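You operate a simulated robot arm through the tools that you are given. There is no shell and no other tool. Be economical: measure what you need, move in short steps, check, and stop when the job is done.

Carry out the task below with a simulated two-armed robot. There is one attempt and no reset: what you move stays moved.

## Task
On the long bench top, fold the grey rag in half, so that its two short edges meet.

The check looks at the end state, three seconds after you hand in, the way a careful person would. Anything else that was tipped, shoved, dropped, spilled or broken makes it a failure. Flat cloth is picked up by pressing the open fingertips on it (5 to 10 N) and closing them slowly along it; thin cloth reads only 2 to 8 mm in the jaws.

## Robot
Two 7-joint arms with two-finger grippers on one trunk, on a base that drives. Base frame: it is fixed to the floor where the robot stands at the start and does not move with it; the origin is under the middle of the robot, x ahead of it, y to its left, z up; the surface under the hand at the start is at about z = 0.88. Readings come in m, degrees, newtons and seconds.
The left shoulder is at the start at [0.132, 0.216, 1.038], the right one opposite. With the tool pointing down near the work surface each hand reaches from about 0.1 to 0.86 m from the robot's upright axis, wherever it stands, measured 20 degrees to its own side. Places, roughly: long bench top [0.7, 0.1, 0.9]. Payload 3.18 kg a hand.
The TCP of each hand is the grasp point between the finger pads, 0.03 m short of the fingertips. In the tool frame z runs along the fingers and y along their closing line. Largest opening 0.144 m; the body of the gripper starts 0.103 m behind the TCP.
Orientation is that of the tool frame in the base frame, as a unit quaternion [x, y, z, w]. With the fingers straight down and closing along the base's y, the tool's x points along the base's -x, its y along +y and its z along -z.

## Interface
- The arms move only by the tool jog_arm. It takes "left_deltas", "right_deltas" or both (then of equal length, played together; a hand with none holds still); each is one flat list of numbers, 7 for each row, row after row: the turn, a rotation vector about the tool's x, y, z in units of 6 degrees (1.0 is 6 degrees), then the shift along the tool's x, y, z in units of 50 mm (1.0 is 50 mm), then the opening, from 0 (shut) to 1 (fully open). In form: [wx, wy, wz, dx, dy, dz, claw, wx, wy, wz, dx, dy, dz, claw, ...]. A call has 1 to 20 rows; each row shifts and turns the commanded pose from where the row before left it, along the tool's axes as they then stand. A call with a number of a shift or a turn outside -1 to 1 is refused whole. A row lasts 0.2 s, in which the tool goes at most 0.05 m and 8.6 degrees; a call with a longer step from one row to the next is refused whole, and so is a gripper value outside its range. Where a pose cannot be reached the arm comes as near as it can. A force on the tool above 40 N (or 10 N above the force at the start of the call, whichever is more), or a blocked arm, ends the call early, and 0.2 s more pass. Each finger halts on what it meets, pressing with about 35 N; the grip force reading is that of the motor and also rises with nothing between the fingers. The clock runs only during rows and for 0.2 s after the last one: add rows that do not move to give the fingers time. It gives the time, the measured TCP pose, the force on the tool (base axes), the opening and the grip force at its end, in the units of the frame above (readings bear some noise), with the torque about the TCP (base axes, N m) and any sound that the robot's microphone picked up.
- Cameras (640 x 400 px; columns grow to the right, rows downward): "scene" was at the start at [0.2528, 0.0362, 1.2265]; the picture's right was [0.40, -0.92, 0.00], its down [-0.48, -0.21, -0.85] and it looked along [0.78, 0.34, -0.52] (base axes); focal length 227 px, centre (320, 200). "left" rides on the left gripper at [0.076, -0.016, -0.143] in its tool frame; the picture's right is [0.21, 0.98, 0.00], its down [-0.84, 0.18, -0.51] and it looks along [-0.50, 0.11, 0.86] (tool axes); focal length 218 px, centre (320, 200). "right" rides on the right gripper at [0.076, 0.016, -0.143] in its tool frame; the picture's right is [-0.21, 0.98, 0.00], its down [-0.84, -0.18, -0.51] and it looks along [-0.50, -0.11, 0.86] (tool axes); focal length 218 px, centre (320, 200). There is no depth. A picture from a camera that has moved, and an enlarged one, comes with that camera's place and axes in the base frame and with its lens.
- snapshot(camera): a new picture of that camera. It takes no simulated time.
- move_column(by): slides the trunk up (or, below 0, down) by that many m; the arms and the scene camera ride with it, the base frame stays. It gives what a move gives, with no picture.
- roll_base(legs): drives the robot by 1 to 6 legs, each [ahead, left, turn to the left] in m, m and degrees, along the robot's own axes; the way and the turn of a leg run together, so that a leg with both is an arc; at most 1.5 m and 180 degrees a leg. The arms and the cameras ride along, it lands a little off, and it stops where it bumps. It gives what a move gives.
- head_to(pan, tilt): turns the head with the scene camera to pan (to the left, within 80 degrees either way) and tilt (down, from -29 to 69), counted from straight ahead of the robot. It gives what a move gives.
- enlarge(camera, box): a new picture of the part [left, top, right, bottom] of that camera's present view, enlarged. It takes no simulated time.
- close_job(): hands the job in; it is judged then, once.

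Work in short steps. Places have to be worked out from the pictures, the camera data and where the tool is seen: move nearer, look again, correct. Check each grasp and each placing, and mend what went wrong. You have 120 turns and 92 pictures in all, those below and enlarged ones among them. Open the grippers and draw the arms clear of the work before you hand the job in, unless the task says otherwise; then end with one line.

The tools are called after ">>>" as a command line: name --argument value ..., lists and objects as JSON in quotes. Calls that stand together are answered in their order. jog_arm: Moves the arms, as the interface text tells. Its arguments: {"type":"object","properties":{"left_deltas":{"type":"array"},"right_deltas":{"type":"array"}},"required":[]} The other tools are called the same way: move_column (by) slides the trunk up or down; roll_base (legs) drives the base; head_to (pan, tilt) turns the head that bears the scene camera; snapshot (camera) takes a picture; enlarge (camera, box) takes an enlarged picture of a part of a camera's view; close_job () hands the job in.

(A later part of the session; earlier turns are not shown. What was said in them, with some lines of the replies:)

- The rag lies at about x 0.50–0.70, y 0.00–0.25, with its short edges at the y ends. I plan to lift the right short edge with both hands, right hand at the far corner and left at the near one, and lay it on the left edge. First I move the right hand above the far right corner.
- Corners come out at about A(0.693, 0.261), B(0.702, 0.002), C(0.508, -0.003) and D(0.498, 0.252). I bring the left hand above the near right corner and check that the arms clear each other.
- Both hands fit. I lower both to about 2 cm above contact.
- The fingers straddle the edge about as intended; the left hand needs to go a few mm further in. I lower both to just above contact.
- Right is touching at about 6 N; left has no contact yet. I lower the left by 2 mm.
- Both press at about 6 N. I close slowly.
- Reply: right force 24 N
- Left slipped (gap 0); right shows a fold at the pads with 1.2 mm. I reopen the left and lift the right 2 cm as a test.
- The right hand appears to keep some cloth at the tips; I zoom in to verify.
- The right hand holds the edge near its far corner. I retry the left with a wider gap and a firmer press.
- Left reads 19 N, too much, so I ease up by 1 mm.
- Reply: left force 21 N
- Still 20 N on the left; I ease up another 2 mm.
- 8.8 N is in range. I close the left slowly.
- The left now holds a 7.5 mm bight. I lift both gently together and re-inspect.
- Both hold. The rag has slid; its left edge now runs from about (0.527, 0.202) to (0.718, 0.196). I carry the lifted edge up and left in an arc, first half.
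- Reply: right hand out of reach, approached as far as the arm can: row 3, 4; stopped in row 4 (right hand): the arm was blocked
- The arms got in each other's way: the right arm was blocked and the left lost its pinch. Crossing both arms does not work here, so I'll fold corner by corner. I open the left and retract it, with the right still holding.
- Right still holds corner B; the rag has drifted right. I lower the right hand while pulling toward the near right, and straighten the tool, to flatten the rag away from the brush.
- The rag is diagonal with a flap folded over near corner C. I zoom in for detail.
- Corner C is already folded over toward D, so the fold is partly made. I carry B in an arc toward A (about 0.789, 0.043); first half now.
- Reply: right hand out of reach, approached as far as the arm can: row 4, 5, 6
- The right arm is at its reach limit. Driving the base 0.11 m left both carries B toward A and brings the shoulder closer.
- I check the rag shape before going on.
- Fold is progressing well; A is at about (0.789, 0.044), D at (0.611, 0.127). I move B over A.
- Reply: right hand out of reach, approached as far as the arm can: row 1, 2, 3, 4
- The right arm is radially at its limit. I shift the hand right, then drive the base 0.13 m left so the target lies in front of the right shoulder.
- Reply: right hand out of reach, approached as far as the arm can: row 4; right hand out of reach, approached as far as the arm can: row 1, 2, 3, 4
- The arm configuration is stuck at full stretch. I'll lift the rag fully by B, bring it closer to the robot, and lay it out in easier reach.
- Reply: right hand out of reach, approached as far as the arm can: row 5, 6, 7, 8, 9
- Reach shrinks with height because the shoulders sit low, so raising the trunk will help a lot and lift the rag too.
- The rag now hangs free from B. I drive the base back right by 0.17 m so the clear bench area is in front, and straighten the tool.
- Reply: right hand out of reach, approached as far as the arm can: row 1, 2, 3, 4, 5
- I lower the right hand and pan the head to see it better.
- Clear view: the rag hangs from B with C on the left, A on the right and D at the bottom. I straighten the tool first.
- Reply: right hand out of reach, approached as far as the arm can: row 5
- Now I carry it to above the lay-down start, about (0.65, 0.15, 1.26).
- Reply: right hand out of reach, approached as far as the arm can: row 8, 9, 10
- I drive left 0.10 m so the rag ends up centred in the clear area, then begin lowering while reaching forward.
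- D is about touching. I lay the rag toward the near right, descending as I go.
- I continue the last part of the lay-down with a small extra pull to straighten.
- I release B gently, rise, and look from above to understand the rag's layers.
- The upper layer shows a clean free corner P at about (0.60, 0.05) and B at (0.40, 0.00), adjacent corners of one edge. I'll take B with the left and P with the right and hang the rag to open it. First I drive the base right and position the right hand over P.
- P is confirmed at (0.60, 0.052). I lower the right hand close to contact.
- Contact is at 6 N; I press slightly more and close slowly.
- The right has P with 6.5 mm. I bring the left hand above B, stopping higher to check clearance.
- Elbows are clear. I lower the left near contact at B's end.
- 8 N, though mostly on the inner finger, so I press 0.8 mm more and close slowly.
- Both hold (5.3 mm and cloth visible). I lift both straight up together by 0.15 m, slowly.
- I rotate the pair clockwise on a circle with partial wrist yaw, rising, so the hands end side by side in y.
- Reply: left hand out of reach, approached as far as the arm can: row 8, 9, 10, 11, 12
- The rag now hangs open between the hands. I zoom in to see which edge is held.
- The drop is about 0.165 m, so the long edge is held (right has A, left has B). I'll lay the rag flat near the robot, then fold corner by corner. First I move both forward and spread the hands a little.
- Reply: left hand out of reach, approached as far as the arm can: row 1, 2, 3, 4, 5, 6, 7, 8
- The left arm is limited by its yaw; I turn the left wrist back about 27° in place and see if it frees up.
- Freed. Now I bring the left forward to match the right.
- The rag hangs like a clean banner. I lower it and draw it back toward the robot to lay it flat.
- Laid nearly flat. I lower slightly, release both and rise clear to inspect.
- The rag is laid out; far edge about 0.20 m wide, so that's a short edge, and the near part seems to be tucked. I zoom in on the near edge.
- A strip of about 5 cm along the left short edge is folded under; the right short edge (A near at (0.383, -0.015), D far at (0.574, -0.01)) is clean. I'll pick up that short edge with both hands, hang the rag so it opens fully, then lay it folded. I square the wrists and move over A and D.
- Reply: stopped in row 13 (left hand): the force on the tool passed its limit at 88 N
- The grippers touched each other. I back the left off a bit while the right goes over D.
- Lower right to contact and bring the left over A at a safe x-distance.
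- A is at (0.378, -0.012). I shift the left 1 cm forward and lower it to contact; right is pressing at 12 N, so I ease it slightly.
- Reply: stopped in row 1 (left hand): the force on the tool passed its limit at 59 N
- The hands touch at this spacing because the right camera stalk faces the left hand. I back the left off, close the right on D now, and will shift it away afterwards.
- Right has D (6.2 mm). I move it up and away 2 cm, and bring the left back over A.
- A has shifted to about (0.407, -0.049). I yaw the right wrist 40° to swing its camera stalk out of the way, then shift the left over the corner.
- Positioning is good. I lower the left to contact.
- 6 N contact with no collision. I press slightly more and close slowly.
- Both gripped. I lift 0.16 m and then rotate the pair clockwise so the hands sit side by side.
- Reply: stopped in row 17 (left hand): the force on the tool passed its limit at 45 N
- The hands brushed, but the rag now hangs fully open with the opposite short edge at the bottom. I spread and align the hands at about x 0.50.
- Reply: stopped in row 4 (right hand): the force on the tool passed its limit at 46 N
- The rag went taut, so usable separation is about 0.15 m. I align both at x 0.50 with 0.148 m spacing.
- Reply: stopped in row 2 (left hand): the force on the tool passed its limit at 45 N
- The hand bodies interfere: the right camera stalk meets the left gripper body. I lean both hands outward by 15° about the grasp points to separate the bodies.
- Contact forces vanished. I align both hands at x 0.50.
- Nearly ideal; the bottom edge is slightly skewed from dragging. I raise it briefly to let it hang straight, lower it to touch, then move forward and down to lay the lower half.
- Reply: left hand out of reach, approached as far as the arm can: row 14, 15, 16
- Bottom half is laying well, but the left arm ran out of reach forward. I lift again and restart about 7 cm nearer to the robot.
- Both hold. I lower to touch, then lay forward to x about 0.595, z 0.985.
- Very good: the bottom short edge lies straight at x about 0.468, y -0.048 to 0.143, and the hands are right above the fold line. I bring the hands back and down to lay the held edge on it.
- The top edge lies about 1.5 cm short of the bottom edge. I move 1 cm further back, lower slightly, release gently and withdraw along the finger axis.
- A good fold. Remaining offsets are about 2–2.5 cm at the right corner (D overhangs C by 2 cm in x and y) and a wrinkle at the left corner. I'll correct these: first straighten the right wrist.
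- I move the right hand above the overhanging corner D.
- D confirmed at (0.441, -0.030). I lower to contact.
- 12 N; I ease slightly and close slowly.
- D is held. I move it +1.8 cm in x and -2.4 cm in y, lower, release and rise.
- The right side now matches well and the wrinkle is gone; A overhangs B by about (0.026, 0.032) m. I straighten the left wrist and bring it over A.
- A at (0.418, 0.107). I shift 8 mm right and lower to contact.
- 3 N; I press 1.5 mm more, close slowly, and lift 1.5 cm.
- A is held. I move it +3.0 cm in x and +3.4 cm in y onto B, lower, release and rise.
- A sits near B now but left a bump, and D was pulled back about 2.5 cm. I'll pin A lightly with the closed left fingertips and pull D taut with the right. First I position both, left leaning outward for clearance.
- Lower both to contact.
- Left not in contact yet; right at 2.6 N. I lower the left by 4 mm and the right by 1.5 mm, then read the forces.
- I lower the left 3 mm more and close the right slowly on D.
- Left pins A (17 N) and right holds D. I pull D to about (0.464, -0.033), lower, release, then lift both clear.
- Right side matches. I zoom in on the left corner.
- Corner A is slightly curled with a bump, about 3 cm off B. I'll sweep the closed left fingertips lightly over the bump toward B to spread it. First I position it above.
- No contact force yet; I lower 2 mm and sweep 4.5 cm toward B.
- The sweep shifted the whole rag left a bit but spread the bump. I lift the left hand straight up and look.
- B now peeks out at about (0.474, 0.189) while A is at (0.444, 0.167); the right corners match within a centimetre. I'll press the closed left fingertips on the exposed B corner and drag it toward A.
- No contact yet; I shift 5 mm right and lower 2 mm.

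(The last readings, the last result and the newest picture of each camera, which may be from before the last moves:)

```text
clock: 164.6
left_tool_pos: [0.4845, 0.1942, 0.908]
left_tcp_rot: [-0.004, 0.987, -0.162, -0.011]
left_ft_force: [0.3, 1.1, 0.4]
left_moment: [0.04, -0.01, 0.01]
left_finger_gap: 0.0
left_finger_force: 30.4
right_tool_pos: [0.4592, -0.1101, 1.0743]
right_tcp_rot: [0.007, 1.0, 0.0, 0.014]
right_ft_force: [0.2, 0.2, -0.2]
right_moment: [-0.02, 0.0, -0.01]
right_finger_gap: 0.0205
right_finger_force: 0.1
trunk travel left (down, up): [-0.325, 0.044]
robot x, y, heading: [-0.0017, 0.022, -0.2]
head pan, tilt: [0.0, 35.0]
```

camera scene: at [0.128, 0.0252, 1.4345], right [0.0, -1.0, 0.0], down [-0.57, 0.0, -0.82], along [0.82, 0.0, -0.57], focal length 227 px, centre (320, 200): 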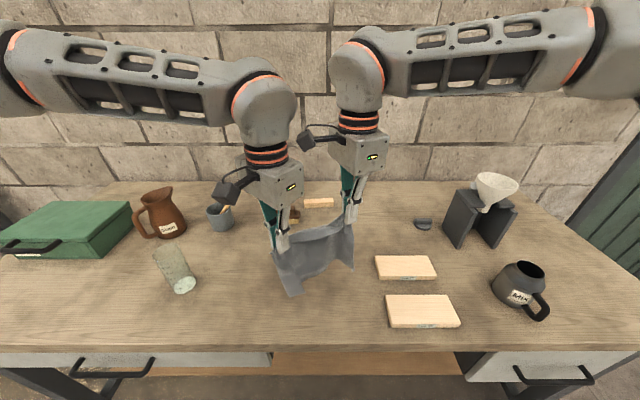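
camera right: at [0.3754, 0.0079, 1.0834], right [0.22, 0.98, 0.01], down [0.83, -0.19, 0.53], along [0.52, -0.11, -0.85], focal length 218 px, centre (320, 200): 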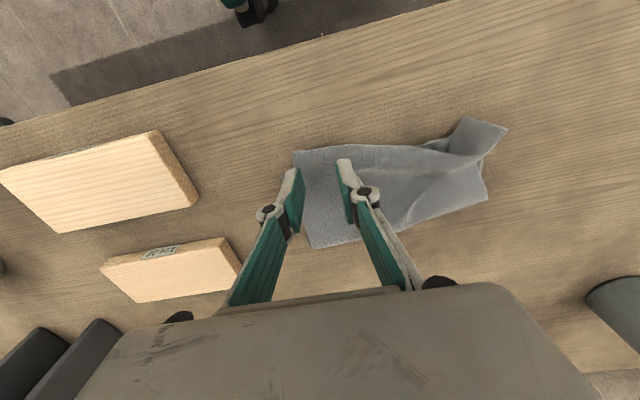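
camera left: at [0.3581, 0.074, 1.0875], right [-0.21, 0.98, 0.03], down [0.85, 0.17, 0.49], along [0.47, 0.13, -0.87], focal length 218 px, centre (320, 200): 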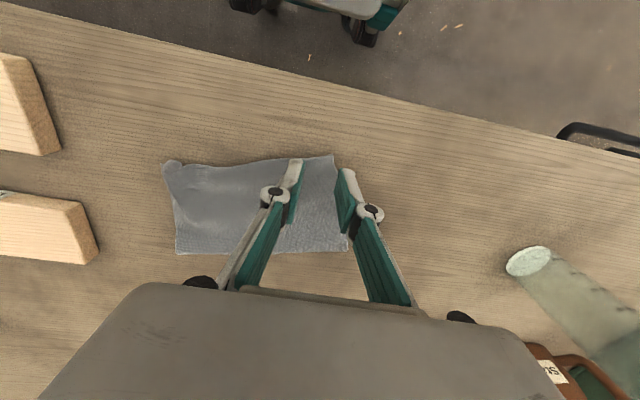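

Still touching lightly at most; 2 mm lower.

>>> jog_arm --left_deltas '[0, 0, 0, 0, 0.014, 0.038, 0, 0, 0, 0, 0, 0, 0, 0]'

```text
clock: 165.2
left_tool_pos: [0.4856, 0.1949, 0.9072]
left_tcp_rot: [-0.004, 0.987, -0.162, -0.01]
left_ft_force: [-1.7, 3.8, 13.8]
left_moment: [0.1, -0.09, 0.04]
left_finger_gap: 0.0
left_finger_force: 30.8
right_tool_pos: [0.458, -0.1103, 1.0748]
right_tcp_rot: [0.006, 1.0, 0.0, 0.014]
right_ft_force: [-0.3, 0.9, -0.4]
right_moment: [-0.04, 0.03, -0.02]
right_finger_gap: 0.0199
right_finger_force: 0.0
trunk travel left (down, up): [-0.325, 0.044]
robot x, y, heading: [-0.0017, 0.0213, -0.0]
head pan, tilt: [0.0, 35.0]
```

14 N contact. I drag B 3 cm toward the robot and slightly right, then lift off and look.

>>> jog_arm --left_deltas '[0, 0, 0, 0.1, -0.038, 0.01, 0, 0, 0, 0, 0.1, -0.038, 0.012, 0, 0, 0, 0, 0.1, -0.038, 0.012, 0, 0, 0, 0, 0.1, -0.038, 0.012, 0, 0, 0, 0, 0.1, -0.038, 0.012, 0, 0, 0, 0, 0.1, -0.038, 0.012, 0, 0, 0, 0, 0, 0, 0, 0, 0, 0, 0, 0, -0.1, -0.28, 0, 0, 0, 0, 0, -0.2, -0.56, 0, 0, 0, 0, 0, 0.3, -0.8, 0, 0, 0, 0, 0, 0.3, -0.8, 0, 0, 0, 0, 0, 0.3, -0.8, 0, 0, 0, 0, 0, 0, 0, 0]'

>>> enlarge --camera "scene" --box '[250, 245, 350, 320]'

```text
clock: 167.9
left_tool_pos: [0.4562, 0.2621, 1.0505]
left_tcp_rot: [-0.004, 0.987, -0.162, -0.011]
left_ft_force: [-0.2, -0.3, -0.3]
left_moment: [0.02, 0.03, 0.0]
left_finger_gap: 0.0001
left_finger_force: 30.6
right_tool_pos: [0.4589, -0.1114, 1.0746]
right_tcp_rot: [0.006, 1.0, 0.0, 0.013]
right_ft_force: [-0.1, 0.0, -0.1]
right_moment: [0.01, 0.01, 0.01]
right_finger_gap: 0.0203
right_finger_force: 0.0
trunk travel left (down, up): [-0.325, 0.044]
robot x, y, heading: [-0.001, 0.0272, -0.1]
head pan, tilt: [0.0, 35.0]
```

```text
5.33 times, centred on (300, 282) of scene
camera zoom: at [0.1283, 0.0244, 1.4344], right [0.0, -1.0, 0.0], down [-0.57, 0.0, -0.82], along [0.82, 0.0, -0.57], focal length 1212 px, centre (427, -240)
```

zoom: 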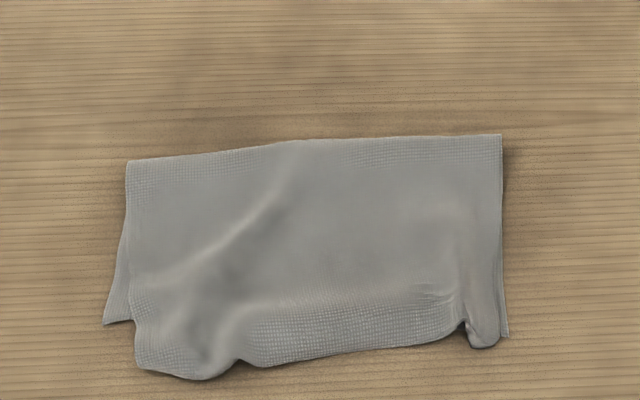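

B moved closer; the remaining offset at the left corners is about (2.2, 2.1) cm. The A lip overhangs bare bench, so I'll press it alone and nudge it toward B by about 2 cm each way.

>>> jog_arm --left_deltas '[0, 0, 0, 0.08, -0.298, 0.776, 0, 0, 0, 0, 0.08, -0.298, 0.776, 0, 0, 0, 0, 0.08, -0.298, 0.776, 0, 0, 0, 0, 0.08, -0.298, 0.776, 0, 0, 0, 0, 0, 0.06, 0.16, 0, 0, 0, 0, 0, 0.05, 0.14, 0, 0, 0, 0, 0, 0, 0, 0]'

```text
clock: 169.6
left_tool_pos: [0.4398, 0.1562, 0.9094]
left_tcp_rot: [-0.003, 0.987, -0.163, -0.009]
left_ft_force: [-0.8, 2.6, 16.2]
left_moment: [0.06, -0.1, 0.05]
left_finger_gap: 0.0001
left_finger_force: 30.8
right_tool_pos: [0.4574, -0.1101, 1.074]
right_tcp_rot: [0.006, 1.0, 0.0, 0.015]
right_ft_force: [-0.7, -0.6, 0.9]
right_moment: [0.01, -0.02, 0.0]
right_finger_gap: 0.0201
right_finger_force: 0.0
trunk travel left (down, up): [-0.325, 0.044]
robot x, y, heading: [-0.0002, 0.0273, -0.3]
head pan, tilt: [0.0, 35.0]
```

In contact at 16 N. I nudge, lift off and look a last time.

>>> jog_arm --left_deltas '[0, 0, 0, -0.09, 0.085, -0.035, 0, 0, 0, 0, -0.09, 0.085, -0.035, 0, 0, 0, 0, -0.09, 0.085, -0.035, 0, 0, 0, 0, -0.09, 0.085, -0.035, 0, 0, 0, 0, 0, 0, 0, 0, 0, 0, 0, 0, -0.1, -0.28, 0, 0, 0, 0, 0, -0.2, -0.56, 0, 0, 0, 0, 0, 0.3, -0.8, 0, 0, 0, 0, 0, 0.3, -0.8, 0, 0, 0, 0, 0, 0.3, -0.8, 0, 0, 0, 0, 0, 0, 0, 0]'

>>> enlarge --camera "scene" --box '[230, 225, 370, 330]'

```text
clock: 171.9
left_tool_pos: [0.4598, 0.255, 1.055]
left_tcp_rot: [-0.004, 0.987, -0.162, -0.012]
left_ft_force: [0.4, -1.2, 0.3]
left_moment: [-0.01, 0.0, 0.04]
left_finger_gap: 0.0001
left_finger_force: 30.3
right_tool_pos: [0.4586, -0.1111, 1.073]
right_tcp_rot: [0.007, 1.0, 0.0, 0.014]
right_ft_force: [-0.5, -0.6, 0.3]
right_moment: [-0.01, 0.02, 0.0]
right_finger_gap: 0.0201
right_finger_force: 0.0
trunk travel left (down, up): [-0.325, 0.044]
robot x, y, heading: [0.0017, 0.0281, -0.1]
head pan, tilt: [0.0, 35.0]
```

```text
3.81 times, centred on (300, 278) of scene
camera zoom: at [0.1281, 0.0245, 1.4345], right [0.0, -1.0, 0.0], down [-0.57, 0.0, -0.82], along [0.82, 0.0, -0.57], focal length 866 px, centre (396, -95)
```

zoom: 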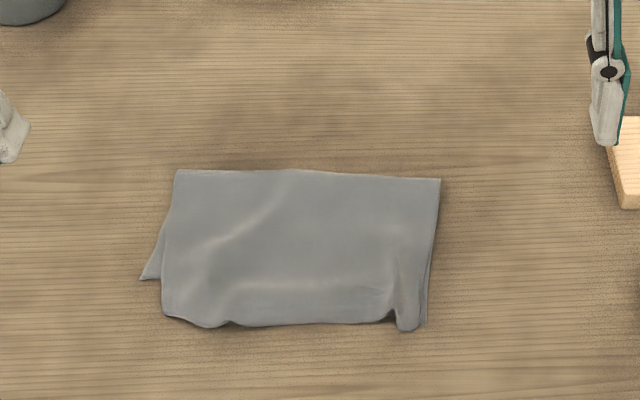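

No pictures remain. The rag is folded in half with its short edges together within a couple of centimetres. I open both grippers and draw the arms up and clear.

>>> jog_arm --left_deltas '[0, 0, 0, 0.2, 0, -0.7, 0.1, 0, 0, 0, 0.4, 0, -0.7, 0.3, 0, 0, 0, 0.4, 0, -0.5, 0.3, 0, 0, 0, 0, 0, 0, 0.3]' --right_deltas '[0, 0, 0, 0.2, -0.2, -0.7, 0.2, 0, 0, 0, 0.4, -0.2, -0.7, 0.3, 0, 0, 0, 0.4, 0, -0.5, 0.3, 0, 0, 0, 0, 0, 0, 0.3]'

>>> close_job

```text
clock: 172.9
left_tool_pos: [0.4122, 0.2856, 1.1444]
left_tcp_rot: [-0.004, 0.987, -0.162, -0.012]
left_ft_force: [0.1, -0.5, 0.4]
left_moment: [-0.01, 0.03, 0.02]
left_finger_gap: 0.0434
left_finger_force: 0.1
right_tool_pos: [0.4068, -0.1321, 1.1662]
right_tcp_rot: [0.006, 1.0, 0.0, 0.014]
right_ft_force: [1.0, 0.4, -0.6]
right_moment: [-0.01, -0.02, -0.01]
right_finger_gap: 0.0431
right_finger_force: 0.1
trunk travel left (down, up): [-0.325, 0.044]
robot x, y, heading: [0.0004, 0.0277, 0.2]
head pan, tilt: [0.0, 35.0]
```

```text
The job is handed in.
```

The grey rag is folded in half on the bench and handed in. The short edges meet to about 1 cm at the right corner but are roughly 3 cm off at the left, with a small wrinkle left there; I saw nothing else on the bench moved.
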